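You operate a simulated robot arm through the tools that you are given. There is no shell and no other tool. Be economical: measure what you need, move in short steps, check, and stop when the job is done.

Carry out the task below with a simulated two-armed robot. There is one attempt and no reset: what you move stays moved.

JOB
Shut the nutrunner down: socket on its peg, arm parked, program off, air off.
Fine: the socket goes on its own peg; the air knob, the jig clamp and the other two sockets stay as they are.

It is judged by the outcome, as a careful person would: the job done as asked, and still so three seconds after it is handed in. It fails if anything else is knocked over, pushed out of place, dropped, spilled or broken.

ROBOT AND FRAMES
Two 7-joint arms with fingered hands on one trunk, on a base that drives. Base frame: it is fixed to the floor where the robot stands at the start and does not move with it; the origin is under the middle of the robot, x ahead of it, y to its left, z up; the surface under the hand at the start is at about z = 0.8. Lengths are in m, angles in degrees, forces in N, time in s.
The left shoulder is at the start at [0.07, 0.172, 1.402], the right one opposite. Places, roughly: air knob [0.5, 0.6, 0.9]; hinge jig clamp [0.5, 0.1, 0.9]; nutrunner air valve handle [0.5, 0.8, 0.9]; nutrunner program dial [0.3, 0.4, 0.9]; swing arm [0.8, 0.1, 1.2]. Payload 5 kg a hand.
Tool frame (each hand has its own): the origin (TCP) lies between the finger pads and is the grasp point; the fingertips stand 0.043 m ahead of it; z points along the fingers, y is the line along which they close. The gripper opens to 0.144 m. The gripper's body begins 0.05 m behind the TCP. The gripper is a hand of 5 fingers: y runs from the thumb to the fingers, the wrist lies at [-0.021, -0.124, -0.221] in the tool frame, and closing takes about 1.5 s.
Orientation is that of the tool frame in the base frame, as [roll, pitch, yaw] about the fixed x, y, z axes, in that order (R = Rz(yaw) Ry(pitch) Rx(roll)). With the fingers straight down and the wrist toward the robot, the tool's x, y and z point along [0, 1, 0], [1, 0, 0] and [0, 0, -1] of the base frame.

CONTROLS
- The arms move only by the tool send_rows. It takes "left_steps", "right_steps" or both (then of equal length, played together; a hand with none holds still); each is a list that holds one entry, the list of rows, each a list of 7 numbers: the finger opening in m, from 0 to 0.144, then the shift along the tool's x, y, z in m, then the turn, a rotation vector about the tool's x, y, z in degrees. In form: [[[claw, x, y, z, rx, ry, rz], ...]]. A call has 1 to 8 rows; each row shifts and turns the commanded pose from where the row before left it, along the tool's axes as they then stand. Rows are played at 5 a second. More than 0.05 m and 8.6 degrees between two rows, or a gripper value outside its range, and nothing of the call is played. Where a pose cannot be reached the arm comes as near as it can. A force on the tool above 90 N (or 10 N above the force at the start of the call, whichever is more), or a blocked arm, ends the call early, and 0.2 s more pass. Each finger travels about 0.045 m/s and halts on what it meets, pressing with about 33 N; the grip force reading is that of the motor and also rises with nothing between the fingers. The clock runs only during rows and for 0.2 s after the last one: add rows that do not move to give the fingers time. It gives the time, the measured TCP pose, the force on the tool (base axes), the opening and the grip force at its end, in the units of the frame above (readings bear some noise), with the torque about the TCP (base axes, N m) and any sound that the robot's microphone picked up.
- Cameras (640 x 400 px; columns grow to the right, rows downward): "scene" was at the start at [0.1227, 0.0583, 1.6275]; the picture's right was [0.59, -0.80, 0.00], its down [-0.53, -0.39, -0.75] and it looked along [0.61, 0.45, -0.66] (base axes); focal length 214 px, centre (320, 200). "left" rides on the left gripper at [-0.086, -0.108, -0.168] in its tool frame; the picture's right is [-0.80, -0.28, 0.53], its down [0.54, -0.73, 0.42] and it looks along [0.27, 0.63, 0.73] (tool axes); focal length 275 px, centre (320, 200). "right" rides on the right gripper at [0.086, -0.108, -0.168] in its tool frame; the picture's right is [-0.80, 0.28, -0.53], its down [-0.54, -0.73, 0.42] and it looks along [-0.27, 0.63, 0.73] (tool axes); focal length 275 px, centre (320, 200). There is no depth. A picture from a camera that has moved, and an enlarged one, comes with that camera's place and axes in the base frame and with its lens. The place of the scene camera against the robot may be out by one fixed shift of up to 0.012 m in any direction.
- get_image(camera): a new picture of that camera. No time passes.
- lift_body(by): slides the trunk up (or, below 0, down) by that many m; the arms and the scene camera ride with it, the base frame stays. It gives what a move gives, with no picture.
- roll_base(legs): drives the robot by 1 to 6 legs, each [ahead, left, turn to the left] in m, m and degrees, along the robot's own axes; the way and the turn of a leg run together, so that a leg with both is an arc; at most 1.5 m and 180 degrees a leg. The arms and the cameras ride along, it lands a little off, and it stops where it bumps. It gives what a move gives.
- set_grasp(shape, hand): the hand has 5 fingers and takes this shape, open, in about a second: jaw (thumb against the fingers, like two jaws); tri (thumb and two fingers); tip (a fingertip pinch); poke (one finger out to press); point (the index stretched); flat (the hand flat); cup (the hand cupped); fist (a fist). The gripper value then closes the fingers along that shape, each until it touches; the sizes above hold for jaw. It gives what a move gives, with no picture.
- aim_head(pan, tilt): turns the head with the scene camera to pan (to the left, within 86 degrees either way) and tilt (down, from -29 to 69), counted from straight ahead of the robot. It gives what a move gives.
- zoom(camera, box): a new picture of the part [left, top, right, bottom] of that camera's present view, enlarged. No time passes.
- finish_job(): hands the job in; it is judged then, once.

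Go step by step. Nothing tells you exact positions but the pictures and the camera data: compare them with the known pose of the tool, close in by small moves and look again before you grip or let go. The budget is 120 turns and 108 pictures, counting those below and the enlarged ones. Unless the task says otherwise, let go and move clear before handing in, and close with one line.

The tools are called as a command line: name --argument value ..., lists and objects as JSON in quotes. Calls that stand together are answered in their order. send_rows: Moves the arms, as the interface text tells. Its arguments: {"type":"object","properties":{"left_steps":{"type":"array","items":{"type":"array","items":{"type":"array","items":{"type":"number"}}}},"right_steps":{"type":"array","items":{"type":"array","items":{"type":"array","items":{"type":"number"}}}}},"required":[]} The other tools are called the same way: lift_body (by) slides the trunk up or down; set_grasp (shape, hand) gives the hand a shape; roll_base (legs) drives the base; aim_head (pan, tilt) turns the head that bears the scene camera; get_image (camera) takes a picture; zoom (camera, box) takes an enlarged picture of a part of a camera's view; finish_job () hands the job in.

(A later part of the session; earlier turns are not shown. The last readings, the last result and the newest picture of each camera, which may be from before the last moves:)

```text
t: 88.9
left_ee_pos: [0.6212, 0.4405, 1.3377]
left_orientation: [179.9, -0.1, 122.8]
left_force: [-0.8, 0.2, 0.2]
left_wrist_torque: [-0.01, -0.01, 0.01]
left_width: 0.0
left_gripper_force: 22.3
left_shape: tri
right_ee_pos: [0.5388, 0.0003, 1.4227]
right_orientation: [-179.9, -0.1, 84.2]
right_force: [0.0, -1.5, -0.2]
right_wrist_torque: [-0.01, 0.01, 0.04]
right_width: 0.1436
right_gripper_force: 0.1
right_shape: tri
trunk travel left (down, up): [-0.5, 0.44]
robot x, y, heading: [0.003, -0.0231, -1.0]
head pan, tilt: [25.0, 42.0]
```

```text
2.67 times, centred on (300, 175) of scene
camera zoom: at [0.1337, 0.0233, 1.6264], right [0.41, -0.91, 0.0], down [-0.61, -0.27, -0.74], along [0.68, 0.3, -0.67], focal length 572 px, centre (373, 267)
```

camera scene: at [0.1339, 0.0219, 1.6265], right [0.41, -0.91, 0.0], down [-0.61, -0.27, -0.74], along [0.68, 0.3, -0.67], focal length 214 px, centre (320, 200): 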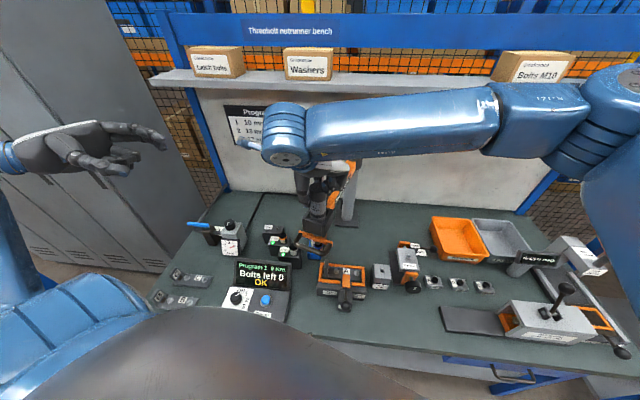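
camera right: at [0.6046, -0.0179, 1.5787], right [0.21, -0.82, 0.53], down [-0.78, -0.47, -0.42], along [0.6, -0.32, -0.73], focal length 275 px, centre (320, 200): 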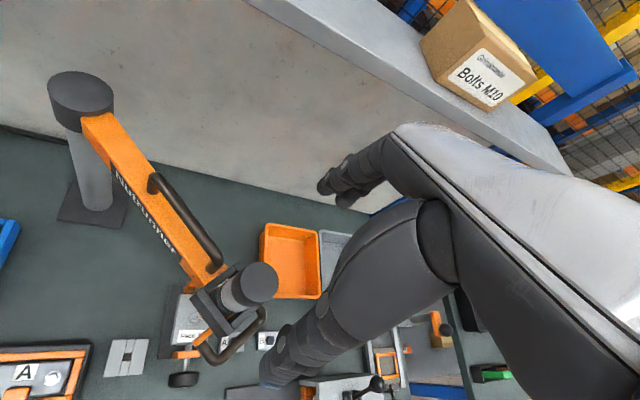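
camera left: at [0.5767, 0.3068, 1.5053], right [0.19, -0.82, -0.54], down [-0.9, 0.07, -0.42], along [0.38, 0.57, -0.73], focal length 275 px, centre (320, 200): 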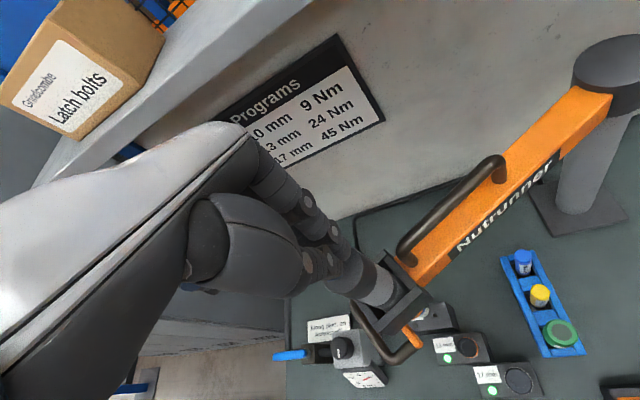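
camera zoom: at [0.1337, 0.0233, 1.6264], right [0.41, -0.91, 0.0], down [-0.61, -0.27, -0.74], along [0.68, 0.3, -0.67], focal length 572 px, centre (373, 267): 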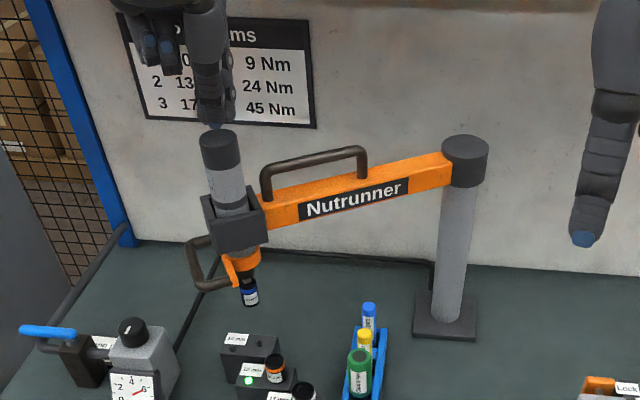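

Fingertips are right above the cap. Pushing it down gently ~6 cm and looking at the socket versus the peg.

send_rows --left_steps '[[[0, 0.001, -0.002, 0.015, 0, 0, 0], [0, 0, 0, 0.015, 0, 0, 0], [0, 0, 0, 0.015, 0, 0, 0], [0, 0, 0, 0.015, 0, 0, 0], [0, 0, 0, 0.015, 0, 0, 0]]]'

zoom --camera "left" --box '[340, 240, 500, 370]'

zoom --camera "scene" --box '[230, 150, 330, 250]'

```text
t: 90.1
left_ee_pos: [0.6216, 0.4394, 1.2623]
left_orientation: [180.0, -0.3, 122.7]
left_force: [-2.4, -1.6, 6.4]
left_wrist_torque: [-0.04, 0.12, 0.02]
left_width: 0.0
left_gripper_force: 32.9
left_shape: tri
right_ee_pos: [0.5384, 0.0012, 1.4245]
right_orientation: [-179.8, -0.1, 84.3]
right_force: [1.1, 0.2, -0.1]
right_wrist_torque: [-0.01, 0.01, -0.03]
right_width: 0.144
right_gripper_force: 0.0
right_shape: tri
trunk travel left (down, up): [-0.5, 0.44]
robot x, y, heading: [0.0031, -0.0186, -0.7]
head pan, tilt: [25.0, 42.0]
```

```text
3.08 times, centred on (420, 305) of left
camera zoom: at [0.5771, 0.3065, 1.4289], right [0.19, -0.82, -0.54], down [-0.9, 0.07, -0.42], along [0.38, 0.57, -0.73], focal length 847 px, centre (12, -123)
```

zoom: 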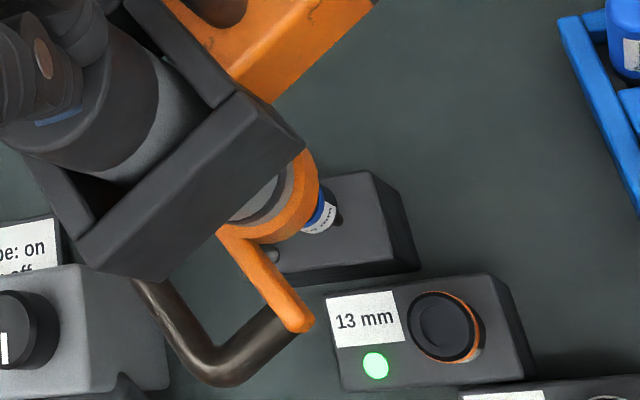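

```text
4.00 times, centred on (280, 200) of scene
camera zoom: at [0.1335, 0.0229, 1.6264], right [0.41, -0.91, 0.0], down [-0.61, -0.27, -0.74], along [0.68, 0.3, -0.67], focal length 858 px, centre (480, 200)
```

zoom: 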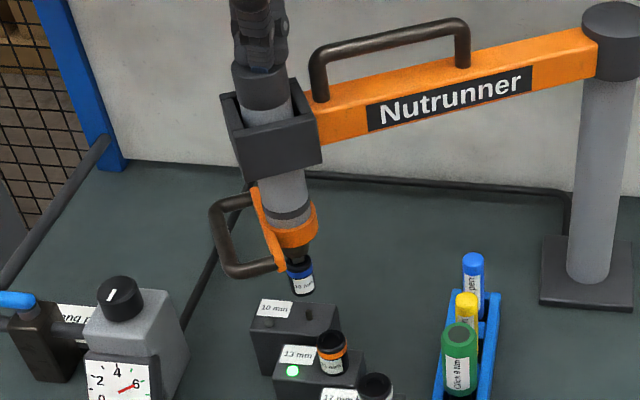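

Socket is closing in on the peg, well aligned. Lower 2 cm more and check.

send_rows --left_steps '[[[0, 0, 0, 0.01, 0, 0, 0], [0, 0, 0, 0.01, 0, 0, 0], [0, 0, 0, 0, 0, 0, 0]]]'

zoom --camera "left" --box '[360, 240, 460, 340]'

zoom --camera "scene" --box '[250, 190, 310, 250]'

```text
t: 90.9
left_ee_pos: [0.6209, 0.439, 1.2426]
left_orientation: [179.9, -0.2, 122.8]
left_force: [-1.7, 2.6, 6.2]
left_wrist_torque: [0.14, 0.08, 0.0]
left_width: 0.0002
left_gripper_force: 32.9
left_shape: tri
right_ee_pos: [0.5396, 0.001, 1.4224]
right_orientation: [179.9, -0.1, 84.3]
right_force: [0.1, -0.5, -0.4]
right_wrist_torque: [0.01, 0.02, 0.02]
right_width: 0.1438
right_gripper_force: 0.0
right_shape: tri
trunk travel left (down, up): [-0.5, 0.44]
robot x, y, heading: [0.0046, -0.0194, -0.8]
head pan, tilt: [25.0, 42.0]
```

```text
4.00 times, centred on (410, 290) of left
camera zoom: at [0.5769, 0.3055, 1.4095], right [0.19, -0.82, -0.54], down [-0.9, 0.07, -0.42], along [0.38, 0.57, -0.73], focal length 1101 px, centre (-40, -160)
```

zoom: 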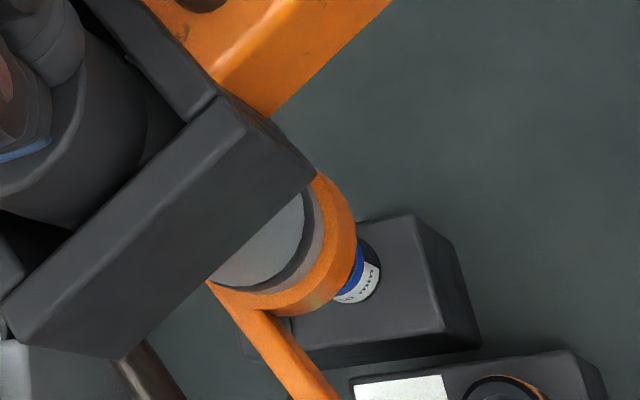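

```text
6.67 times, centred on (280, 220) of scene
camera zoom: at [0.1327, 0.0231, 1.6265], right [0.41, -0.91, 0.0], down [-0.61, -0.27, -0.74], along [0.68, 0.3, -0.67], focal length 1430 px, centre (587, 67)
```

zoom: 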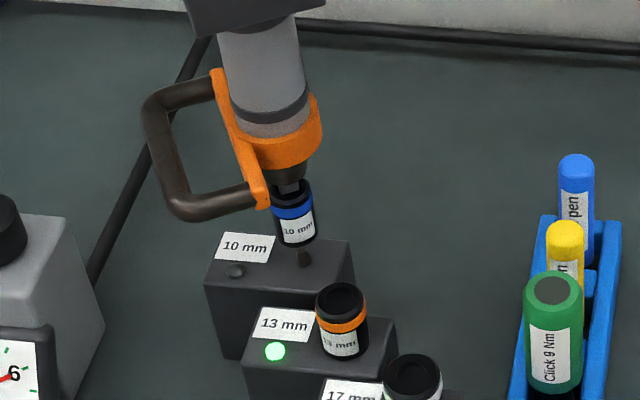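

Still aligned with the peg. Lower slowly further.

send_rows --left_steps '[[[0, 0, 0, 0.005, 0, 0, 0], [0, 0, 0, 0.005, 0, 0, 0], [0, 0, 0, 0.005, 0, 0, 0]]]'

zoom --camera "scene" --box '[250, 190, 310, 250]'

```text
t: 91.7
left_ee_pos: [0.6218, 0.4391, 1.2266]
left_orientation: [179.8, -0.2, 122.8]
left_force: [-2.4, -1.7, 6.6]
left_wrist_torque: [-0.05, 0.1, 0.01]
left_width: 0.0
left_gripper_force: 32.6
left_shape: tri
right_ee_pos: [0.5395, -0.0002, 1.4223]
right_orientation: [-179.8, 0.0, 84.3]
right_force: [0.0, -0.3, 0.8]
right_wrist_torque: [0.02, 0.02, -0.03]
right_width: 0.144
right_gripper_force: 0.0
right_shape: tri
trunk travel left (down, up): [-0.5, 0.44]
robot x, y, heading: [0.0015, -0.0207, -0.8]
head pan, tilt: [25.0, 42.0]
```

```text
6.67 times, centred on (280, 220) of scene
camera zoom: at [0.1332, 0.0226, 1.6264], right [0.41, -0.91, 0.0], down [-0.61, -0.27, -0.74], along [0.68, 0.3, -0.67], focal length 1430 px, centre (587, 67)
```

zoom: 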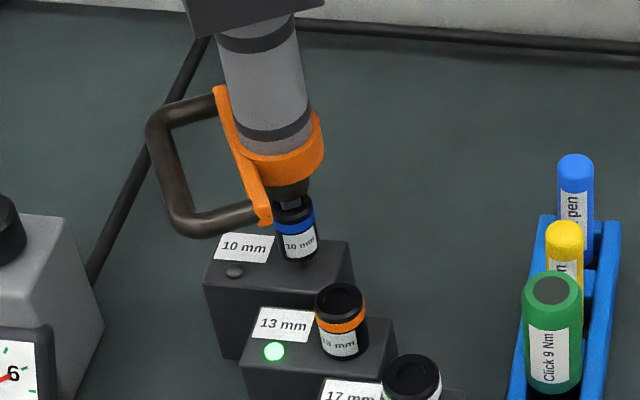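

The peg is now inside the socket's outline and force is unchanged. Continuing down to seat.

send_rows --left_steps '[[[0, 0, 0, 0.005, 0, 0, 0], [0, 0, 0, 0.005, 0, 0, 0], [0, 0, 0, 0.004, 0, 0, 0]]]'

zoom --camera "scene" --box '[250, 190, 310, 250]'

```text
t: 92.5
left_ee_pos: [0.6223, 0.4389, 1.2184]
left_orientation: [179.2, -0.1, 122.9]
left_force: [2.5, 8.0, 41.2]
left_wrist_torque: [-0.08, -0.6, 0.17]
left_width: 0.0001
left_gripper_force: 32.7
left_shape: tri
right_ee_pos: [0.5363, -0.0012, 1.4254]
right_orientation: [180.0, -0.2, 84.3]
right_force: [-0.5, 1.0, 0.4]
right_wrist_torque: [0.0, -0.01, -0.02]
right_width: 0.1439
right_gripper_force: 0.0
right_shape: tri
trunk travel left (down, up): [-0.5, 0.44]
robot x, y, heading: [0.0029, -0.0174, -0.9]
head pan, tilt: [25.0, 42.0]
```

```text
6.67 times, centred on (280, 220) of scene
camera zoom: at [0.1306, 0.0219, 1.6273], right [0.41, -0.91, 0.0], down [-0.61, -0.27, -0.74], along [0.68, 0.31, -0.67], focal length 1430 px, centre (587, 67)
```

zoom: 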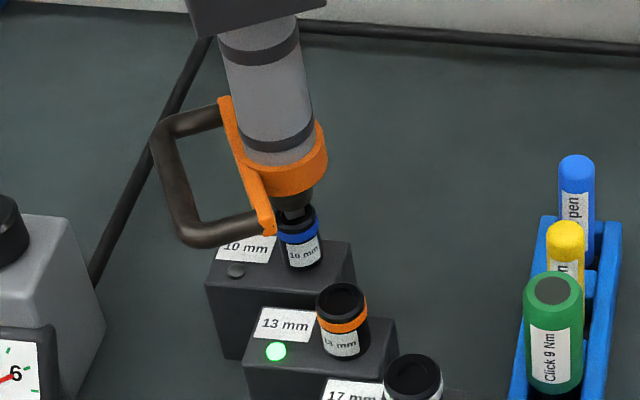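

Resistance of 41 N; it isn't clear whether the socket is seated (LED still dark). I'll check the hand against the carriage box.

zoom --camera "scene" --box '[230, 130, 310, 210]'

zoom --camera "left" --box '[300, 200, 460, 340]'

```text
5.00 times, centred on (270, 170) of scene
camera zoom: at [0.1306, 0.0219, 1.6273], right [0.41, -0.91, 0.0], down [-0.61, -0.27, -0.74], along [0.68, 0.31, -0.67], focal length 1072 px, centre (570, 350)
```

zoom: 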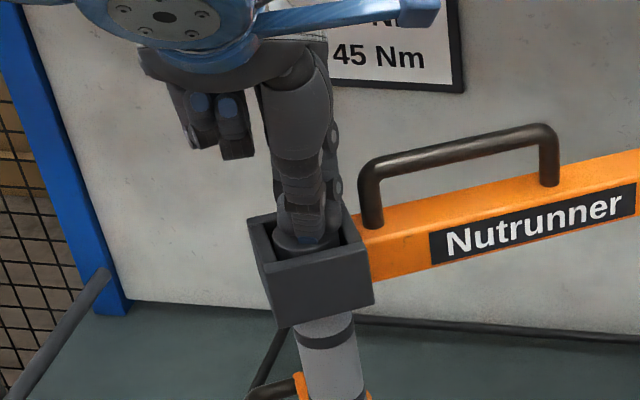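

```text
2.86 times, centred on (380, 270) of left
camera zoom: at [0.5755, 0.3051, 1.3848], right [0.2, -0.82, -0.54], down [-0.9, 0.07, -0.43], along [0.39, 0.57, -0.72], focal length 786 px, centre (149, 0)
```

zoom: 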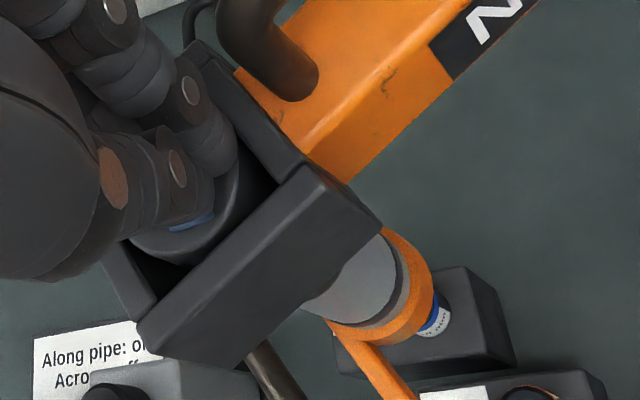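

The torque shows the index pressing on the box wall on the boom side, so it's the hand, not the socket, that is blocked. I'll lift slightly, shift 1.5 cm away from the boom, and push again.

send_rows --left_steps '[[[0, 0, 0, -0.02, 0, 0, 0], [0, 0.0135, -0.0062, 0, 0, 0, 0], [0, 0, 0, 0.01, 0, 0, 0], [0, 0, 0, 0.006, 0, 0, 0], [0, 0, 0, 0.004, 0, 0, 0], [0, 0, 0, 0.003, 0, 0, 0]]]'

zoom --camera "scene" --box '[240, 150, 320, 250]'

```text
t: 93.9
left_ee_pos: [0.6102, 0.4466, 1.2149]
left_orientation: [179.2, -0.1, 122.7]
left_force: [8.3, 8.3, 52.8]
left_wrist_torque: [0.96, 0.06, -0.28]
left_width: 0.0001
left_gripper_force: 33.2
left_shape: tri
right_ee_pos: [0.5361, -0.0005, 1.4249]
right_orientation: [179.9, -0.1, 84.3]
right_force: [-0.5, -0.3, 0.1]
right_wrist_torque: [0.0, 0.01, 0.01]
right_width: 0.1437
right_gripper_force: 0.0
right_shape: tri
trunk travel left (down, up): [-0.5, 0.44]
robot x, y, heading: [0.0025, -0.0161, -1.0]
head pan, tilt: [25.0, 42.0]
```

```text
4.00 times, centred on (280, 200) of scene
camera zoom: at [0.1304, 0.0209, 1.6274], right [0.41, -0.91, 0.0], down [-0.61, -0.27, -0.74], along [0.68, 0.31, -0.67], focal length 858 px, centre (480, 200)
```

zoom: 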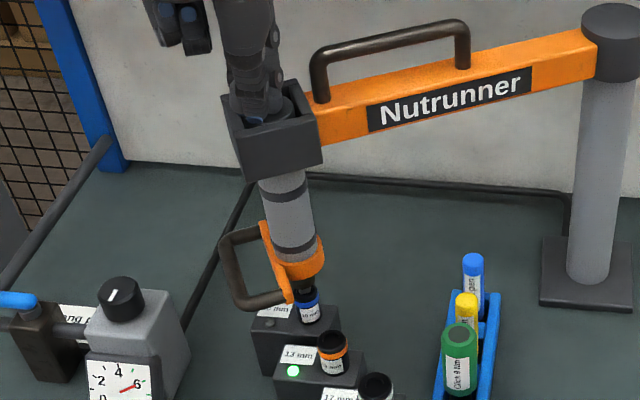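

It went lower and now looks near the seat. I'll lift the hand and see how tool, socket and LED stand.

send_rows --left_steps '[[[0, 0, 0, -0.02, 0, 0, 0], [0, 0, 0, -0.04, 0, 0, 0], [0, 0, 0, -0.04, 0, 0, 0], [0, 0, 0, 0, 0, 0, 0]]]'

zoom --camera "scene" --box '[240, 150, 320, 250]'

```text
t: 94.9
left_ee_pos: [0.6091, 0.4467, 1.3084]
left_orientation: [180.0, -0.1, 122.8]
left_force: [-1.4, -0.8, 4.6]
left_wrist_torque: [-0.08, 0.01, -0.02]
left_width: 0.0
left_gripper_force: 32.6
left_shape: tri
right_ee_pos: [0.5394, 0.0008, 1.4227]
right_orientation: [-180.0, -0.1, 84.2]
right_force: [0.1, 0.1, -0.7]
right_wrist_torque: [-0.02, 0.04, 0.01]
right_width: 0.144
right_gripper_force: 0.0
right_shape: tri
trunk travel left (down, up): [-0.5, 0.44]
robot x, y, heading: [0.0023, -0.0129, -0.6]
head pan, tilt: [25.0, 42.0]
```

```text
4.00 times, centred on (280, 200) of scene
camera zoom: at [0.1343, 0.0239, 1.6262], right [0.41, -0.91, 0.0], down [-0.61, -0.27, -0.74], along [0.68, 0.3, -0.67], focal length 858 px, centre (480, 200)
```

zoom: 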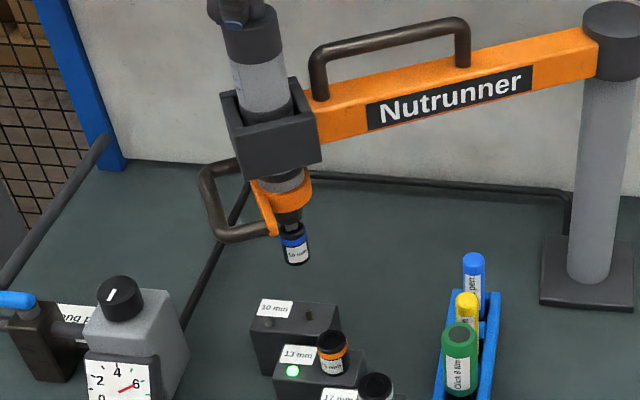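

The socket rode back up with the tool: it wasn't fully seated because the finger bunch jammed on the box. A single finger will fit in the box; I'll rise and set the "poke" shape.

send_rows --left_steps '[[[0, 0, 0, -0.04, 0, 0, 0], [0, 0, 0, -0.04, 0, 0, 0]]]'

set_grasp --hand "left" --shape "poke"

get_image --camera "left"

get_image --camera "scene"

```text
t: 95.5
left_ee_pos: [0.6087, 0.4434, 1.3902]
left_orientation: [179.9, -0.1, 122.8]
left_force: [0.3, -0.1, 0.1]
left_wrist_torque: [0.04, -0.05, 0.02]
left_width: 0.0
left_gripper_force: 33.0
left_shape: tri
right_ee_pos: [0.5377, -0.0017, 1.4226]
right_orientation: [-180.0, -0.2, 84.3]
right_force: [-0.1, 0.0, 0.5]
right_wrist_torque: [0.03, -0.03, -0.01]
right_width: 0.144
right_gripper_force: 0.2
right_shape: tri
trunk travel left (down, up): [-0.5, 0.44]
robot x, y, heading: [0.0026, -0.0157, -0.9]
head pan, tilt: [25.0, 42.0]
```

```text
t: 96.4
left_ee_pos: [0.6094, 0.445, 1.3886]
left_orientation: [179.9, -0.2, 122.8]
left_force: [-0.2, -1.1, -0.3]
left_wrist_torque: [-0.01, -0.02, 0.03]
left_width: 0.0
left_gripper_force: 0.1
left_shape: poke
right_ee_pos: [0.5403, 0.0007, 1.4224]
right_orientation: [-179.9, -0.1, 84.3]
right_force: [-0.8, 0.1, -0.3]
right_wrist_torque: [-0.01, 0.03, 0.0]
right_width: 0.1436
right_gripper_force: 0.0
right_shape: tri
trunk travel left (down, up): [-0.5, 0.44]
robot x, y, heading: [0.0008, -0.0231, -1.0]
head pan, tilt: [25.0, 42.0]
```

```text
10 pictures are left
camera left: at [0.5656, 0.3132, 1.5552], right [0.19, -0.82, -0.54], down [-0.9, 0.07, -0.42], along [0.38, 0.57, -0.73], focal length 275 px, centre (320, 200)
```

left: 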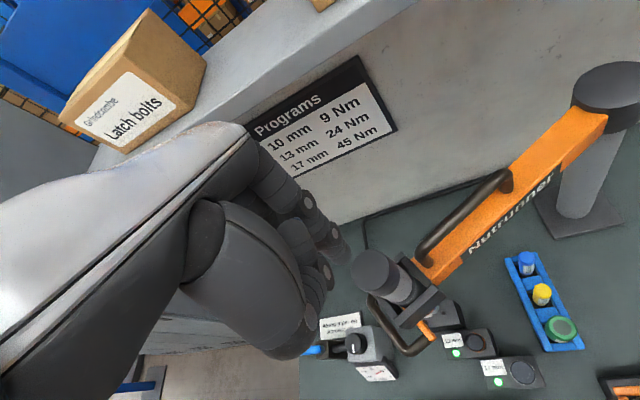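

```text
9 pictures are left
camera scene: at [0.1343, 0.024, 1.6263], right [0.41, -0.91, 0.0], down [-0.61, -0.27, -0.74], along [0.68, 0.3, -0.67], focal length 214 px, centre (320, 200)
```

scene: 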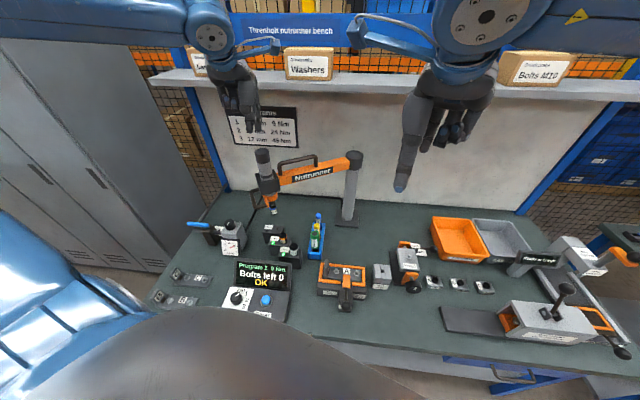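

The index tip is practically at the TCP line. I'll place it over the cap centre (0.624, 0.438) and push down, reading force in stages.

send_rows --left_steps '[[[0, -0.0077, 0.0065, 0.02, 0, 0, 0], [0, 0, 0, 0.03, 0, 0, 0], [0, 0, 0, 0.025, 0, 0, 0], [0, 0, 0, 0.02, 0, 0, 0], [0, 0, 0, 0.02, 0, 0, 0], [0, 0, 0, 0.02, 0, 0, 0], [0, 0, 0, 0.02, 0, 0, 0]]]'

send_rows --left_steps '[[[0, 0, 0, 0.005, 0, 0, 0], [0, 0, 0, 0.005, 0, 0, 0]]]'

```text
t: 98.0
left_ee_pos: [0.6191, 0.4438, 1.2339]
left_orientation: [179.9, -0.1, 122.7]
left_force: [1.0, -2.8, 7.6]
left_wrist_torque: [-0.16, -0.05, 0.03]
left_width: 0.0
left_gripper_force: 0.1
left_shape: poke
right_ee_pos: [0.5394, 0.0014, 1.423]
right_orientation: [-179.9, -0.1, 84.3]
right_force: [0.7, 0.4, 0.2]
right_wrist_torque: [0.01, 0.02, 0.01]
right_width: 0.1439
right_gripper_force: 0.1
right_shape: tri
trunk travel left (down, up): [-0.5, 0.44]
robot x, y, heading: [0.0028, -0.0166, -1.0]
head pan, tilt: [25.0, 42.0]
```

```text
t: 98.6
left_ee_pos: [0.618, 0.4433, 1.2244]
left_orientation: [179.8, -0.2, 122.7]
left_force: [1.1, -1.9, 6.4]
left_wrist_torque: [-0.14, -0.11, -0.02]
left_width: 0.0003
left_gripper_force: 0.0
left_shape: poke
right_ee_pos: [0.5394, 0.0005, 1.4217]
right_orientation: [-179.9, -0.1, 84.2]
right_force: [-0.6, -0.7, -0.2]
right_wrist_torque: [-0.04, 0.0, 0.01]
right_width: 0.1439
right_gripper_force: 0.2
right_shape: tri
trunk travel left (down, up): [-0.5, 0.44]
robot x, y, heading: [0.0029, -0.0183, -0.6]
head pan, tilt: [25.0, 42.0]
```

send_rows --left_steps '[[[0, 0, 0, 0.005, 0, 0, 0], [0, 0, 0, 0.003, 0, 0, 0]]]'

send_rows --left_steps '[[[0, 0, 0, 0.003, 0, 0, 0], [0, 0, 0, 0.003, 0, 0, 0]]]'

```text
t: 99.2
left_ee_pos: [0.618, 0.4434, 1.2179]
left_orientation: [179.9, -0.3, 122.7]
left_force: [3.6, -2.8, 6.4]
left_wrist_torque: [-0.17, -0.19, 0.0]
left_width: 0.0001
left_gripper_force: 0.1
left_shape: poke
right_ee_pos: [0.5397, 0.0002, 1.4225]
right_orientation: [-179.8, -0.2, 84.3]
right_force: [-0.3, 0.0, 0.1]
right_wrist_torque: [0.02, -0.02, 0.0]
right_width: 0.1442
right_gripper_force: 0.0
right_shape: tri
trunk travel left (down, up): [-0.5, 0.44]
robot x, y, heading: [0.0019, -0.0157, -0.6]
head pan, tilt: [25.0, 42.0]
```

```text
t: 99.8
left_ee_pos: [0.6174, 0.4441, 1.2118]
left_orientation: [179.8, 0.0, 122.8]
left_force: [1.0, -2.4, 10.0]
left_wrist_torque: [-0.09, -0.14, -0.01]
left_width: 0.0
left_gripper_force: 0.0
left_shape: poke
right_ee_pos: [0.5379, 0.0007, 1.422]
right_orientation: [-179.9, -0.2, 84.3]
right_force: [-0.2, 0.4, -0.6]
right_wrist_torque: [-0.01, 0.0, 0.03]
right_width: 0.1438
right_gripper_force: 0.0
right_shape: tri
trunk travel left (down, up): [-0.5, 0.44]
robot x, y, heading: [0.0003, -0.0157, -0.6]
head pan, tilt: [25.0, 42.0]
```

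send_rows --left_steps '[[[0, 0, 0, 0.003, 0, 0, 0], [0, 0, 0, 0.002, 0, 0, 0]]]'

send_rows --left_steps '[[[0, 0, 0, 0.003, 0, 0, 0], [0, 0, 0, 0.002, 0, 0, 0]]]'

zoom --camera "scene" --box '[240, 170, 310, 250]'

```text
t: 100.4
left_ee_pos: [0.6172, 0.4431, 1.2119]
left_orientation: [179.4, -0.2, 122.8]
left_force: [2.9, 6.8, 38.0]
left_wrist_torque: [0.17, -0.4, 0.05]
left_width: 0.0
left_gripper_force: 0.0
left_shape: poke
right_ee_pos: [0.5365, -0.0005, 1.424]
right_orientation: [180.0, -0.2, 84.3]
right_force: [-0.5, -0.4, 0.5]
right_wrist_torque: [0.03, -0.02, 0.02]
right_width: 0.1439
right_gripper_force: 0.0
right_shape: tri
trunk travel left (down, up): [-0.5, 0.44]
robot x, y, heading: [0.0034, -0.0183, -0.8]
head pan, tilt: [25.0, 42.0]
```

```text
t: 101.0
left_ee_pos: [0.6186, 0.4444, 1.2111]
left_orientation: [178.8, 0.1, 122.8]
left_force: [7.5, 16.7, 73.5]
left_wrist_torque: [0.57, -0.77, 0.07]
left_width: 0.0
left_gripper_force: 0.1
left_shape: poke
right_ee_pos: [0.5342, -0.0007, 1.4258]
right_orientation: [179.9, -0.2, 84.4]
right_force: [-1.2, -0.2, -1.0]
right_wrist_torque: [0.01, 0.06, 0.02]
right_width: 0.1441
right_gripper_force: 0.0
right_shape: tri
trunk travel left (down, up): [-0.5, 0.44]
robot x, y, heading: [0.0017, -0.0176, -0.6]
head pan, tilt: [25.0, 42.0]
```

```text
5.00 times, centred on (275, 210) of scene
camera zoom: at [0.1281, 0.0214, 1.6276], right [0.41, -0.91, 0.0], down [-0.61, -0.27, -0.75], along [0.68, 0.31, -0.67], focal length 1072 px, centre (545, 150)
```

zoom: 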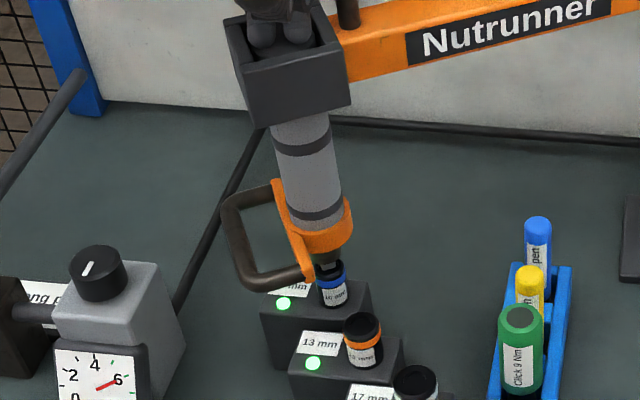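

The 10 mm LED is now green: the socket is seated. I'll raise the finger and see whether the tool leaves the socket behind.

send_rows --left_steps '[[[0, 0, 0, -0.03, 0, 0, 0], [0, 0, 0, -0.04, 0, 0, 0], [0, 0, 0, -0.04, 0, 0, 0], [0, 0, 0, -0.04, 0, 0, 0], [0, 0, 0, -0.03, 0, 0, 0]]]'

zoom --camera "scene" --box '[240, 150, 310, 250]'

```text
t: 102.2
left_ee_pos: [0.6183, 0.4417, 1.3829]
left_orientation: [180.0, -0.3, 122.8]
left_force: [-0.5, 0.1, -0.2]
left_wrist_torque: [0.03, 0.01, 0.0]
left_width: 0.0
left_gripper_force: 0.1
left_shape: poke
right_ee_pos: [0.538, 0.0002, 1.4237]
right_orientation: [-180.0, -0.3, 84.2]
right_force: [0.0, -0.6, 0.1]
right_wrist_torque: [0.01, -0.07, 0.01]
right_width: 0.1441
right_gripper_force: 0.1
right_shape: tri
trunk travel left (down, up): [-0.5, 0.44]
robot x, y, heading: [0.002, -0.0185, -0.8]
head pan, tilt: [25.0, 42.0]
```

```text
4.00 times, centred on (275, 200) of scene
camera zoom: at [0.1326, 0.0223, 1.6264], right [0.41, -0.91, 0.0], down [-0.61, -0.27, -0.74], along [0.68, 0.3, -0.67], focal length 858 px, centre (500, 200)
```

zoom: 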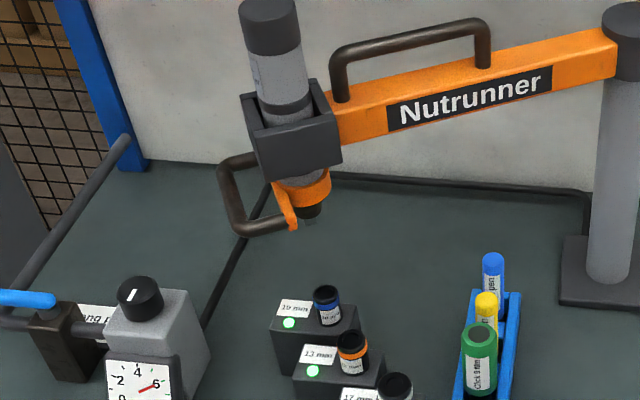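

The socket stays on its own peg with the LED green, and the tool is bare and raised. Now to park the arm: the left hand takes the cap in "tri" again to swing it back.

set_grasp --hand "left" --shape "tri"

send_rows --left_steps '[[[0.144, -0.006, 0.001, 0, 0, 0, 0], [0.144, 0, 0, 0.045, 0, 0, 0], [0.144, 0, 0, 0.045, 0, 0, 0], [0.144, 0, 0, 0.044, 0, 0, 0], [0.1, 0, 0, 0, 0, 0, 0], [0.05, 0, 0, 0, 0, 0, 0], [0, 0, 0, 0, 0, 0, 0], [0, 0, 0, 0, 0, 0, 0]]]'

send_rows --left_steps '[[[0, 0, 0, 0, 0, 0, 0], [0, 0, 0, 0, 0, 0, 0], [0, 0, 0, 0, 0, 0, 0], [0, 0, 0, 0, 0, 0, 0], [0, 0, 0, 0, 0, 0, 0]]]'

```text
t: 103.1
left_ee_pos: [0.6198, 0.4447, 1.3807]
left_orientation: [179.8, -0.2, 122.8]
left_force: [0.4, -0.7, -0.7]
left_wrist_torque: [-0.01, -0.01, 0.0]
left_width: 0.1439
left_gripper_force: 0.0
left_shape: tri
right_ee_pos: [0.5411, 0.0021, 1.4211]
right_orientation: [-179.9, -0.1, 84.3]
right_force: [-0.4, 0.6, 0.1]
right_wrist_torque: [-0.01, 0.05, -0.02]
right_width: 0.1438
right_gripper_force: 0.1
right_shape: tri
trunk travel left (down, up): [-0.5, 0.44]
robot x, y, heading: [0.0017, -0.0162, -0.3]
head pan, tilt: [25.0, 42.0]
```

```text
t: 104.9
left_ee_pos: [0.6248, 0.4411, 1.2484]
left_orientation: [179.8, -0.2, 122.8]
left_force: [-0.1, -0.8, 0.8]
left_wrist_torque: [0.02, 0.03, 0.01]
left_width: 0.0586
left_gripper_force: 0.1
left_shape: tri
right_ee_pos: [0.5392, 0.0005, 1.4229]
right_orientation: [-179.9, 0.0, 84.3]
right_force: [0.2, -0.3, 0.3]
right_wrist_torque: [-0.02, 0.03, 0.02]
right_width: 0.1441
right_gripper_force: 0.1
right_shape: tri
trunk travel left (down, up): [-0.5, 0.44]
robot x, y, heading: [-0.0006, -0.0185, -0.7]
head pan, tilt: [25.0, 42.0]
```

```text
t: 106.1
left_ee_pos: [0.6239, 0.4392, 1.2482]
left_orientation: [179.9, -0.2, 122.8]
left_force: [0.4, -0.6, -2.1]
left_wrist_torque: [-0.02, -0.01, -0.06]
left_width: 0.0354
left_gripper_force: 32.6
left_shape: tri
right_ee_pos: [0.5388, 0.0004, 1.4225]
right_orientation: [-179.8, -0.1, 84.3]
right_force: [0.7, 0.4, -0.1]
right_wrist_torque: [0.03, -0.01, 0.01]
right_width: 0.1436
right_gripper_force: 0.1
right_shape: tri
trunk travel left (down, up): [-0.5, 0.44]
robot x, y, heading: [0.0047, -0.0121, -0.9]
head pan, tilt: [25.0, 42.0]
```

Gripped (35 mm). Swinging the arm back.

send_rows --left_steps '[[[0, -0.0115, -0.0375, 0, 0, 0, -6], [0, -0.0137, -0.0388, 0, 0, 0, -6], [0, -0.0132, -0.0364, 0, 0, 0, 0], [0, -0.0134, -0.0277, 0, 0, 0, 0], [0, 0, 0, 0, 0, 0, 0]]]'

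```text
t: 107.3
left_ee_pos: [0.5476, 0.3137, 1.2485]
left_orientation: [179.8, -0.2, 134.8]
left_force: [-4.6, 3.4, 2.6]
left_wrist_torque: [0.01, 0.22, 0.21]
left_width: 0.0347
left_gripper_force: 33.2
left_shape: tri
right_ee_pos: [0.5392, 0.0026, 1.4235]
right_orientation: [-180.0, -0.1, 84.4]
right_force: [0.0, 0.1, 1.2]
right_wrist_torque: [-0.01, -0.04, -0.04]
right_width: 0.1437
right_gripper_force: 0.0
right_shape: tri
trunk travel left (down, up): [-0.5, 0.44]
robot x, y, heading: [0.0038, -0.021, -1.0]
head pan, tilt: [25.0, 42.0]
```

send_rows --left_steps '[[[0, -0.0239, -0.0351, 0, 0, 0, 0], [0, -0.0219, -0.029, 0, 0, 0, 0], [0, 0, 0, 0, 0, 0, 0]]]'

```text
t: 108.1
left_ee_pos: [0.5373, 0.2374, 1.2468]
left_orientation: [179.8, 0.2, 134.8]
left_force: [-1.2, 1.5, 5.0]
left_wrist_torque: [-0.03, 0.09, 0.13]
left_width: 0.0348
left_gripper_force: 33.1
left_shape: tri
right_ee_pos: [0.5377, 0.0035, 1.4235]
right_orientation: [180.0, 0.1, 84.4]
right_force: [0.3, 1.0, 0.2]
right_wrist_torque: [-0.09, -0.04, -0.02]
right_width: 0.1439
right_gripper_force: 0.0
right_shape: tri
trunk travel left (down, up): [-0.5, 0.44]
robot x, y, heading: [0.0013, -0.019, -0.9]
head pan, tilt: [25.0, 42.0]
```

Release, raise and withdraw the left hand; then the right hand takes the cap.

send_rows --left_steps '[[[0.08, 0, 0, 0, 0, 0, 0], [0.144, 0, 0, 0, 0, 0, 0], [0.144, 0, 0, 0, 0, 0, 0], [0.144, 0, 0, 0, 0, 0, 0], [0.144, 0, 0, -0.045, 0, 0, 0], [0.144, 0, 0, -0.045, 0, 0, 0], [0.144, 0, 0, -0.045, 0, 0, 0], [0.144, 0, 0, -0.04, 0, 0, 0]]]'

send_rows --left_steps '[[[0.144, 0.04, 0.015, 0, 0, 0, 0], [0.144, 0.04, 0.015, 0, 0, 0, 0], [0.144, 0.04, 0.015, 0, 0, 0, 0], [0.144, 0.04, 0.015, 0, 0, 0, 0], [0.144, 0.04, 0.015, 0, 0, 0, 0], [0.144, 0.04, 0.015, 0, 0, 0, 0], [0.144, 0.04, 0.015, 0, 0, 0, 0], [0.144, 0.04, 0.015, 0, 0, 0, 0]]]'

send_rows --right_steps '[[[0.144, 0.0466, -0.0046, 0, 0, 0, 0], [0.144, 0.0466, -0.0046, 0, 0, 0, 0], [0.144, 0.0466, -0.0046, 0, 0, 0, 0], [0.144, 0.0466, -0.0046, 0, 0, 0, 0], [0.144, 0.0466, -0.0046, 0, 0, 0, 0], [0.144, 0, 0, 0, 0, 0, 0]]]'

get_image --camera "right"

```text
t: 109.9
left_ee_pos: [0.535, 0.2328, 1.4219]
left_orientation: [179.9, -0.2, 134.7]
left_force: [-0.1, -0.3, 0.2]
left_wrist_torque: [0.04, -0.02, 0.04]
left_width: 0.1437
left_gripper_force: 0.0
left_shape: tri
right_ee_pos: [0.5382, 0.0006, 1.4237]
right_orientation: [180.0, -0.1, 84.4]
right_force: [-0.5, -0.4, 0.3]
right_wrist_torque: [0.01, -0.05, 0.03]
right_width: 0.1439
right_gripper_force: 0.1
right_shape: tri
trunk travel left (down, up): [-0.5, 0.44]
robot x, y, heading: [0.0065, -0.0208, -0.9]
head pan, tilt: [25.0, 42.0]
```

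```text
t: 111.7
left_ee_pos: [0.3926, 0.5468, 1.4229]
left_orientation: [179.7, -0.1, 134.7]
left_force: [-0.7, 0.1, 0.3]
left_wrist_torque: [0.03, -0.05, 0.02]
left_width: 0.1438
left_gripper_force: 0.0
left_shape: tri
right_ee_pos: [0.5379, 0.0008, 1.4237]
right_orientation: [179.9, -0.1, 84.5]
right_force: [-1.1, 0.5, -0.9]
right_wrist_torque: [-0.03, -0.06, 0.0]
right_width: 0.1443
right_gripper_force: 0.2
right_shape: tri
trunk travel left (down, up): [-0.5, 0.44]
robot x, y, heading: [0.0048, -0.0192, -0.8]
head pan, tilt: [25.0, 42.0]
```

```text
t: 113.1
left_ee_pos: [0.3937, 0.5458, 1.423]
left_orientation: [179.8, -0.1, 134.8]
left_force: [0.4, 0.4, 0.7]
left_wrist_torque: [0.04, -0.04, 0.01]
left_width: 0.1438
left_gripper_force: 0.1
left_shape: tri
right_ee_pos: [0.5392, 0.2338, 1.4224]
right_orientation: [-179.9, -0.2, 84.2]
right_force: [0.0, -0.7, 0.8]
right_wrist_torque: [0.02, 0.02, 0.0]
right_width: 0.144
right_gripper_force: 0.0
right_shape: tri
trunk travel left (down, up): [-0.5, 0.44]
robot x, y, heading: [0.0008, -0.0179, -0.7]
head pan, tilt: [25.0, 42.0]
```

```text
6 pictures are left
camera right: at [0.4398, 0.3307, 1.5901], right [0.2, -0.82, 0.53], down [-0.78, -0.47, -0.42], along [0.6, -0.33, -0.73], focal length 275 px, centre (320, 200)
```

right: 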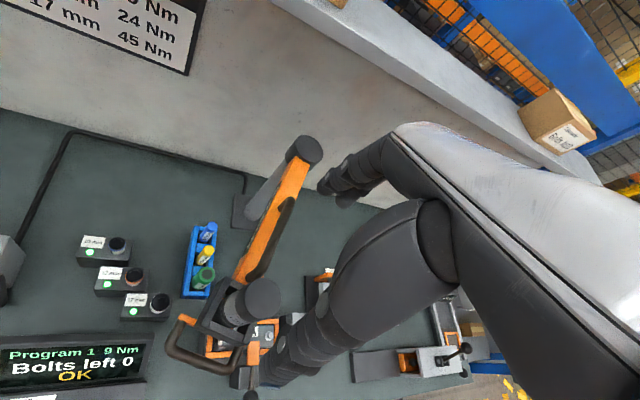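

The boom's loop would be in the way of gripping at this angle, so I'll push instead: close the right fingers, come down behind the cap (at arc angle ~162°) and push it along the arc.

send_rows --right_steps '[[[0.1, 0.0405, 0.0015, 0, 0, 0, 0], [0.05, 0.0405, 0.0015, 0, 0, 0, 0], [0, 0, 0, 0, 0, 0, 0], [0, 0, 0, 0, 0, 0, 0], [0, 0, 0, 0, 0, 0, 0], [0, 0, 0, 0, 0, 0, 0], [0, 0, 0, 0, 0, 0, 0], [0, 0, 0, 0, 0, 0, 0]]]'

send_rows --right_steps '[[[0, 0, 0, 0.045, 0, 0, 0], [0, 0, 0, 0.045, 0, 0, 0], [0, 0, 0, 0.045, 0, 0, 0], [0, 0, 0, 0.04, 0, 0, 0]]]'

```text
t: 114.9
left_ee_pos: [0.3941, 0.5468, 1.4225]
left_orientation: [179.9, -0.2, 134.8]
left_force: [-0.4, 0.7, 0.6]
left_wrist_torque: [-0.03, 0.01, -0.02]
left_width: 0.1436
left_gripper_force: 0.1
left_shape: tri
right_ee_pos: [0.5512, 0.3175, 1.4197]
right_orientation: [-179.8, 0.0, 84.3]
right_force: [0.0, 0.0, 0.0]
right_wrist_torque: [-0.03, 0.0, 0.03]
right_width: 0.0002
right_gripper_force: 0.0
right_shape: tri
trunk travel left (down, up): [-0.5, 0.44]
robot x, y, heading: [0.0042, -0.0191, -1.0]
head pan, tilt: [25.0, 42.0]
```

```text
t: 115.9
left_ee_pos: [0.3955, 0.5461, 1.4222]
left_orientation: [179.8, -0.2, 134.8]
left_force: [0.0, 0.8, 0.4]
left_wrist_torque: [0.02, 0.0, -0.03]
left_width: 0.1439
left_gripper_force: 0.2
left_shape: tri
right_ee_pos: [0.5516, 0.3167, 1.2471]
right_orientation: [-179.9, -0.2, 84.3]
right_force: [0.7, -0.5, 0.6]
right_wrist_torque: [0.03, 0.02, 0.05]
right_width: 0.0
right_gripper_force: 33.0
right_shape: tri
trunk travel left (down, up): [-0.5, 0.44]
robot x, y, heading: [0.0014, -0.0161, -0.8]
head pan, tilt: [25.0, 42.0]
```

Pushing the arm along its arc.

send_rows --right_steps '[[[0, -0.0394, -0.007, 0, 0, 0, 0], [0, -0.0368, -0.0022, 0, 0, 0, 0], [0, -0.0368, 0.0018, 0, 0, 0, 0], [0, -0.0364, 0.0055, 0, 0, 0, 0], [0, -0.0356, 0.0094, 0, 0, 0, 0], [0, -0.0345, 0.013, 0, 0, 0, 0], [0, -0.0329, 0.0166, 0, 0, 0, 0]]]'

send_rows --right_steps '[[[0, -0.031, 0.02, 0, 0, 0, 0], [0, -0.0288, 0.023, 0, 0, 0, 0], [0, -0.0262, 0.0259, 0, 0, 0, 0], [0, -0.0234, 0.0286, 0, 0, 0, 0], [0, -0.0202, 0.0308, 0, 0, 0, 0]]]'

get_image --camera "scene"

```text
t: 117.5
left_ee_pos: [0.3945, 0.5434, 1.4239]
left_orientation: [179.7, -0.3, 134.8]
left_force: [-0.4, -0.4, 0.3]
left_wrist_torque: [0.06, 0.02, 0.04]
left_width: 0.1438
left_gripper_force: 0.1
left_shape: tri
right_ee_pos: [0.5648, 0.0564, 1.2444]
right_orientation: [-179.8, -0.2, 84.3]
right_force: [0.8, 0.2, 0.3]
right_wrist_torque: [0.03, -0.03, 0.02]
right_width: 0.0001
right_gripper_force: 32.8
right_shape: tri
trunk travel left (down, up): [-0.5, 0.44]
robot x, y, heading: [0.0062, -0.0159, -1.1]
head pan, tilt: [25.0, 42.0]
```

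```text
t: 118.7
left_ee_pos: [0.3945, 0.5455, 1.4233]
left_orientation: [179.8, -0.2, 134.8]
left_force: [-0.8, -0.4, 0.6]
left_wrist_torque: [0.02, 0.01, 0.01]
left_width: 0.1436
left_gripper_force: 0.0
left_shape: tri
right_ee_pos: [0.6782, -0.085, 1.2434]
right_orientation: [-179.9, -0.2, 84.4]
right_force: [0.2, 0.3, 0.1]
right_wrist_torque: [0.0, 0.01, -0.01]
right_width: 0.0
right_gripper_force: 33.1
right_shape: tri
trunk travel left (down, up): [-0.5, 0.44]
robot x, y, heading: [-0.0, -0.0199, -0.9]
head pan, tilt: [25.0, 42.0]
```

```text
5 pictures are left
camera scene: at [0.1343, 0.0221, 1.6264], right [0.41, -0.91, 0.0], down [-0.61, -0.27, -0.74], along [0.68, 0.3, -0.67], focal length 214 px, centre (320, 200)
```

scene: 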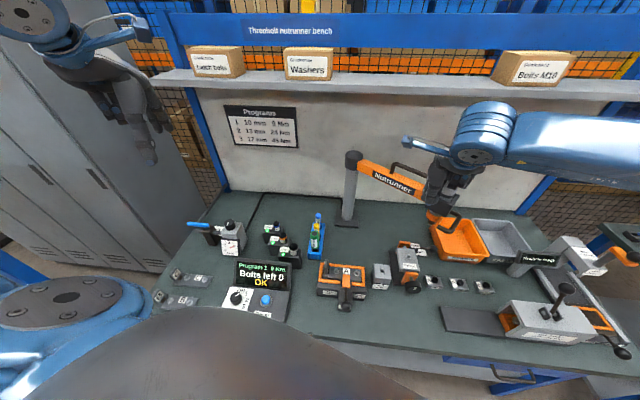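

The arm coasted ahead to roughly the park mark. I'll withdraw the right hand upward and back, and pre-position the left hand over the dial (≈ (0.316, 0.419)).

send_rows --right_steps '[[[0, 0, -0.02, -0.04, 0, 0, 0], [0, 0, 0, -0.045, 0, 0, 0], [0, 0, 0, -0.045, 0, 0, 0], [0, 0, 0, -0.045, 0, 0, 0], [0, -0.02, -0.04, 0, 0, 0, 0], [0, -0.02, -0.04, 0, 0, 0, 0], [0, -0.02, -0.04, 0, 0, 0, 0], [0, -0.02, -0.04, 0, 0, 0, 0]]]' --left_steps '[[[0.144, 0, 0, 0, 0, 0, 8.5], [0.144, 0, 0, 0, 0, 0, 8.5], [0.144, 0, 0, 0, 0, 0, 8.5], [0.144, 0, 0, 0, 0, 0, 8.5], [0.144, -0.036, -0.0335, 0, 0, 0, 0], [0.144, -0.036, -0.0335, 0, 0, 0, 0], [0.144, -0.036, -0.0335, 0, 0, 0, 0], [0.144, 0, 0, 0.04, 0, 0, 0]]]'

zoom --camera "scene" --box '[335, 140, 515, 290]'

```text
t: 120.5
left_ee_pos: [0.3358, 0.4529, 1.4197]
left_orientation: [-179.9, -0.1, 100.7]
left_force: [-0.3, 0.7, 0.4]
left_wrist_torque: [-0.04, -0.02, 0.03]
left_width: 0.144
left_gripper_force: 0.0
left_shape: tri
left hand out of reach, approached as far as the arm can: row 7, 8
right_ee_pos: [0.4878, -0.1421, 1.4186]
right_orientation: [179.9, -0.1, 84.4]
right_force: [-0.7, 0.3, 0.4]
right_wrist_torque: [-0.05, 0.02, 0.03]
right_width: 0.0001
right_gripper_force: 33.3
right_shape: tri
trunk travel left (down, up): [-0.5, 0.44]
robot x, y, heading: [0.0039, -0.017, -1.0]
head pan, tilt: [25.0, 42.0]
```

```text
2.67 times, centred on (425, 215) of scene
camera zoom: at [0.1331, 0.0249, 1.6264], right [0.41, -0.91, 0.0], down [-0.61, -0.28, -0.74], along [0.68, 0.3, -0.67], focal length 572 px, centre (40, 160)
```

zoom: 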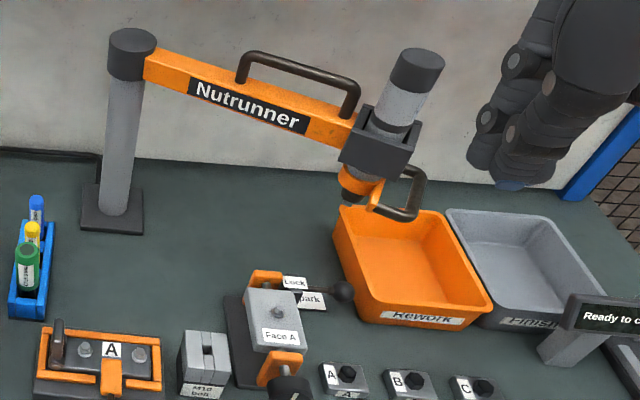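

The bare tool hangs directly over the "Arm park" label (both bear ≈262° from the post), so the arm is parked. Now lowering the left hand toward the dial.

send_rows --left_steps '[[[0.144, 0, 0, 0.045, 0, 0, 0], [0.144, 0, 0, 0.045, 0, 0, 0], [0.144, 0, 0, 0.045, 0, 0, 0], [0.144, 0, 0, 0.045, 0, 0, 0], [0.144, 0, 0, 0.045, 0, 0, 0], [0.144, 0, 0, 0.045, 0, 0, 0], [0.144, 0, 0, 0.045, 0, 0, 0]]]'

```text
t: 122.1
left_ee_pos: [0.3871, 0.5319, 1.1458]
left_orientation: [180.0, 0.0, 100.7]
left_force: [-0.2, 1.1, -0.4]
left_wrist_torque: [-0.06, -0.01, -0.01]
left_width: 0.1443
left_gripper_force: 0.0
left_shape: tri
left hand out of reach, approached as far as the arm can: row 1, 2, 3, 4, 5, 7
right_ee_pos: [0.4895, -0.1418, 1.418]
right_orientation: [-179.9, -0.1, 84.3]
right_force: [-0.3, 0.7, 0.0]
right_wrist_torque: [-0.06, 0.01, 0.03]
right_width: 0.0
right_gripper_force: 33.1
right_shape: tri
trunk travel left (down, up): [-0.5, 0.44]
robot x, y, heading: [0.0039, -0.0174, -0.8]
head pan, tilt: [25.0, 42.0]
```

Too close to the body to fold the arm there; I'll back the base up 0.22 m and approach the dial from farther away.

roll_base --legs '[[-0.22, 0, 0.8]]'

send_rows --left_steps '[[[0.144, 0, 0, 0, 0, 0, 0]]]'

```text
t: 123.8
left_ee_pos: [0.1629, 0.5357, 1.1462]
left_orientation: [-179.8, -0.1, 101.2]
left_force: [-0.6, -0.2, -0.4]
left_wrist_torque: [0.0, 0.05, -0.02]
left_width: 0.1439
left_gripper_force: 0.0
left_shape: tri
right_ee_pos: [0.2738, -0.1368, 1.4176]
right_orientation: [-179.8, -0.1, 85.0]
right_force: [-0.1, 0.4, -0.1]
right_wrist_torque: [0.02, 0.05, 0.03]
right_width: 0.0001
right_gripper_force: 33.4
right_shape: tri
trunk travel left (down, up): [-0.5, 0.44]
robot x, y, heading: [-0.2178, -0.0184, -0.3]
head pan, tilt: [25.0, 42.0]
```

```text
t: 124.2
left_ee_pos: [0.1616, 0.5371, 1.1458]
left_orientation: [-179.9, -0.3, 101.2]
left_force: [0.7, -0.1, 0.4]
left_wrist_torque: [0.02, 0.06, -0.03]
left_width: 0.1437
left_gripper_force: 0.0
left_shape: tri
right_ee_pos: [0.2729, -0.136, 1.417]
right_orientation: [-179.8, -0.1, 84.9]
right_force: [0.4, 0.3, 0.0]
right_wrist_torque: [-0.03, 0.0, 0.01]
right_width: 0.0001
right_gripper_force: 33.0
right_shape: tri
trunk travel left (down, up): [-0.5, 0.44]
robot x, y, heading: [-0.2141, -0.0188, 0.1]
head pan, tilt: [25.0, 42.0]
```

send_rows --left_steps '[[[0.1, -0.0291, 0.0256, 0.018, 0, 0, 0], [0.1, -0.0291, 0.0256, 0.018, 0, 0, 0], [0.1, -0.0291, 0.0256, 0.018, 0, 0, 0], [0.1, -0.0291, 0.0256, 0.018, 0, 0, 0], [0.1, -0.0291, 0.0256, 0.018, 0, 0, 0], [0.1, 0, 0, 0, 0, 0, 0]]]'

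get_image --camera "left"

```text
t: 125.6
left_ee_pos: [0.315, 0.4196, 1.0573]
left_orientation: [-180.0, -0.1, 101.4]
left_force: [-0.8, 0.8, 0.2]
left_wrist_torque: [0.03, -0.01, -0.04]
left_width: 0.1005
left_gripper_force: 0.1
left_shape: tri
right_ee_pos: [0.2702, -0.136, 1.4193]
right_orientation: [-180.0, -0.1, 85.0]
right_force: [0.0, -1.2, 0.2]
right_wrist_torque: [-0.01, -0.01, -0.03]
right_width: 0.0001
right_gripper_force: 33.2
right_shape: tri
trunk travel left (down, up): [-0.5, 0.44]
robot x, y, heading: [-0.2165, -0.0162, 0.1]
head pan, tilt: [25.0, 42.0]
```

```text
3 pictures are left
camera left: at [0.2252, 0.3132, 1.2252], right [-0.12, -0.84, -0.54], down [-0.82, 0.39, -0.42], along [0.56, 0.39, -0.73], focal length 275 px, centre (320, 200)
```

left: 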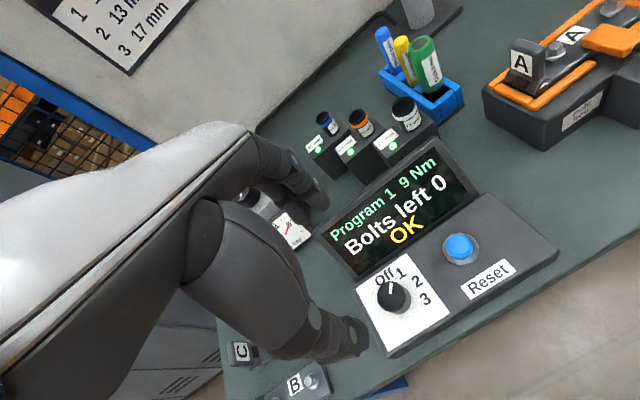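

Clear view: knob centre (0.3165, 0.419), top z ≈ 0.87; "Off" is about 46° counter-clockwise from "1". I'll narrow the hand, descend over the knob and grip it.

send_rows --left_steps '[[[0.06, -0.001, -0.0038, 0.03, 0, 0, 0], [0.06, 0, 0, 0.03, 0, 0, 0], [0.06, 0, 0, 0.03, 0, 0, 0], [0.06, 0, 0, 0.03, 0, 0, 0], [0.06, 0, 0, 0.02, 0, 0, 0], [0.06, 0, 0, 0.01, 0, 0, 0], [0.06, 0, 0, 0.005, 0, 0, 0]]]'

send_rows --left_steps '[[[0.03, 0, 0, 0, 0, 0, 0], [0, 0, 0, 0, 0, 0, 0], [0, 0, 0, 0, 0, 0, 0], [0, 0, 0, 0, 0, 0, 0], [0, 0, 0, 0, 0, 0, 0]]]'

```text
t: 127.2
left_ee_pos: [0.31, 0.4206, 0.9012]
left_orientation: [-179.9, -0.1, 101.3]
left_force: [0.2, 1.1, -0.3]
left_wrist_torque: [-0.03, -0.02, -0.01]
left_width: 0.0603
left_gripper_force: 0.1
left_shape: tri
right_ee_pos: [0.2723, -0.1369, 1.4181]
right_orientation: [-179.9, -0.1, 85.1]
right_force: [-0.3, -0.3, -0.4]
right_wrist_torque: [-0.02, -0.02, 0.02]
right_width: 0.0
right_gripper_force: 32.4
right_shape: tri
trunk travel left (down, up): [-0.5, 0.44]
robot x, y, heading: [-0.2191, -0.0189, -0.2]
head pan, tilt: [25.0, 42.0]
```

```text
t: 128.4
left_ee_pos: [0.3103, 0.4187, 0.9023]
left_orientation: [180.0, 0.0, 101.3]
left_force: [-0.8, -1.4, 0.0]
left_wrist_torque: [-0.04, 0.11, -0.03]
left_width: 0.028
left_gripper_force: 33.1
left_shape: tri
right_ee_pos: [0.2713, -0.1367, 1.4166]
right_orientation: [-179.8, -0.1, 85.0]
right_force: [0.0, -0.3, -0.7]
right_wrist_torque: [0.0, -0.01, -0.02]
right_width: 0.0
right_gripper_force: 33.1
right_shape: tri
trunk travel left (down, up): [-0.5, 0.44]
robot x, y, heading: [-0.2197, -0.017, -0.3]
head pan, tilt: [25.0, 42.0]
```

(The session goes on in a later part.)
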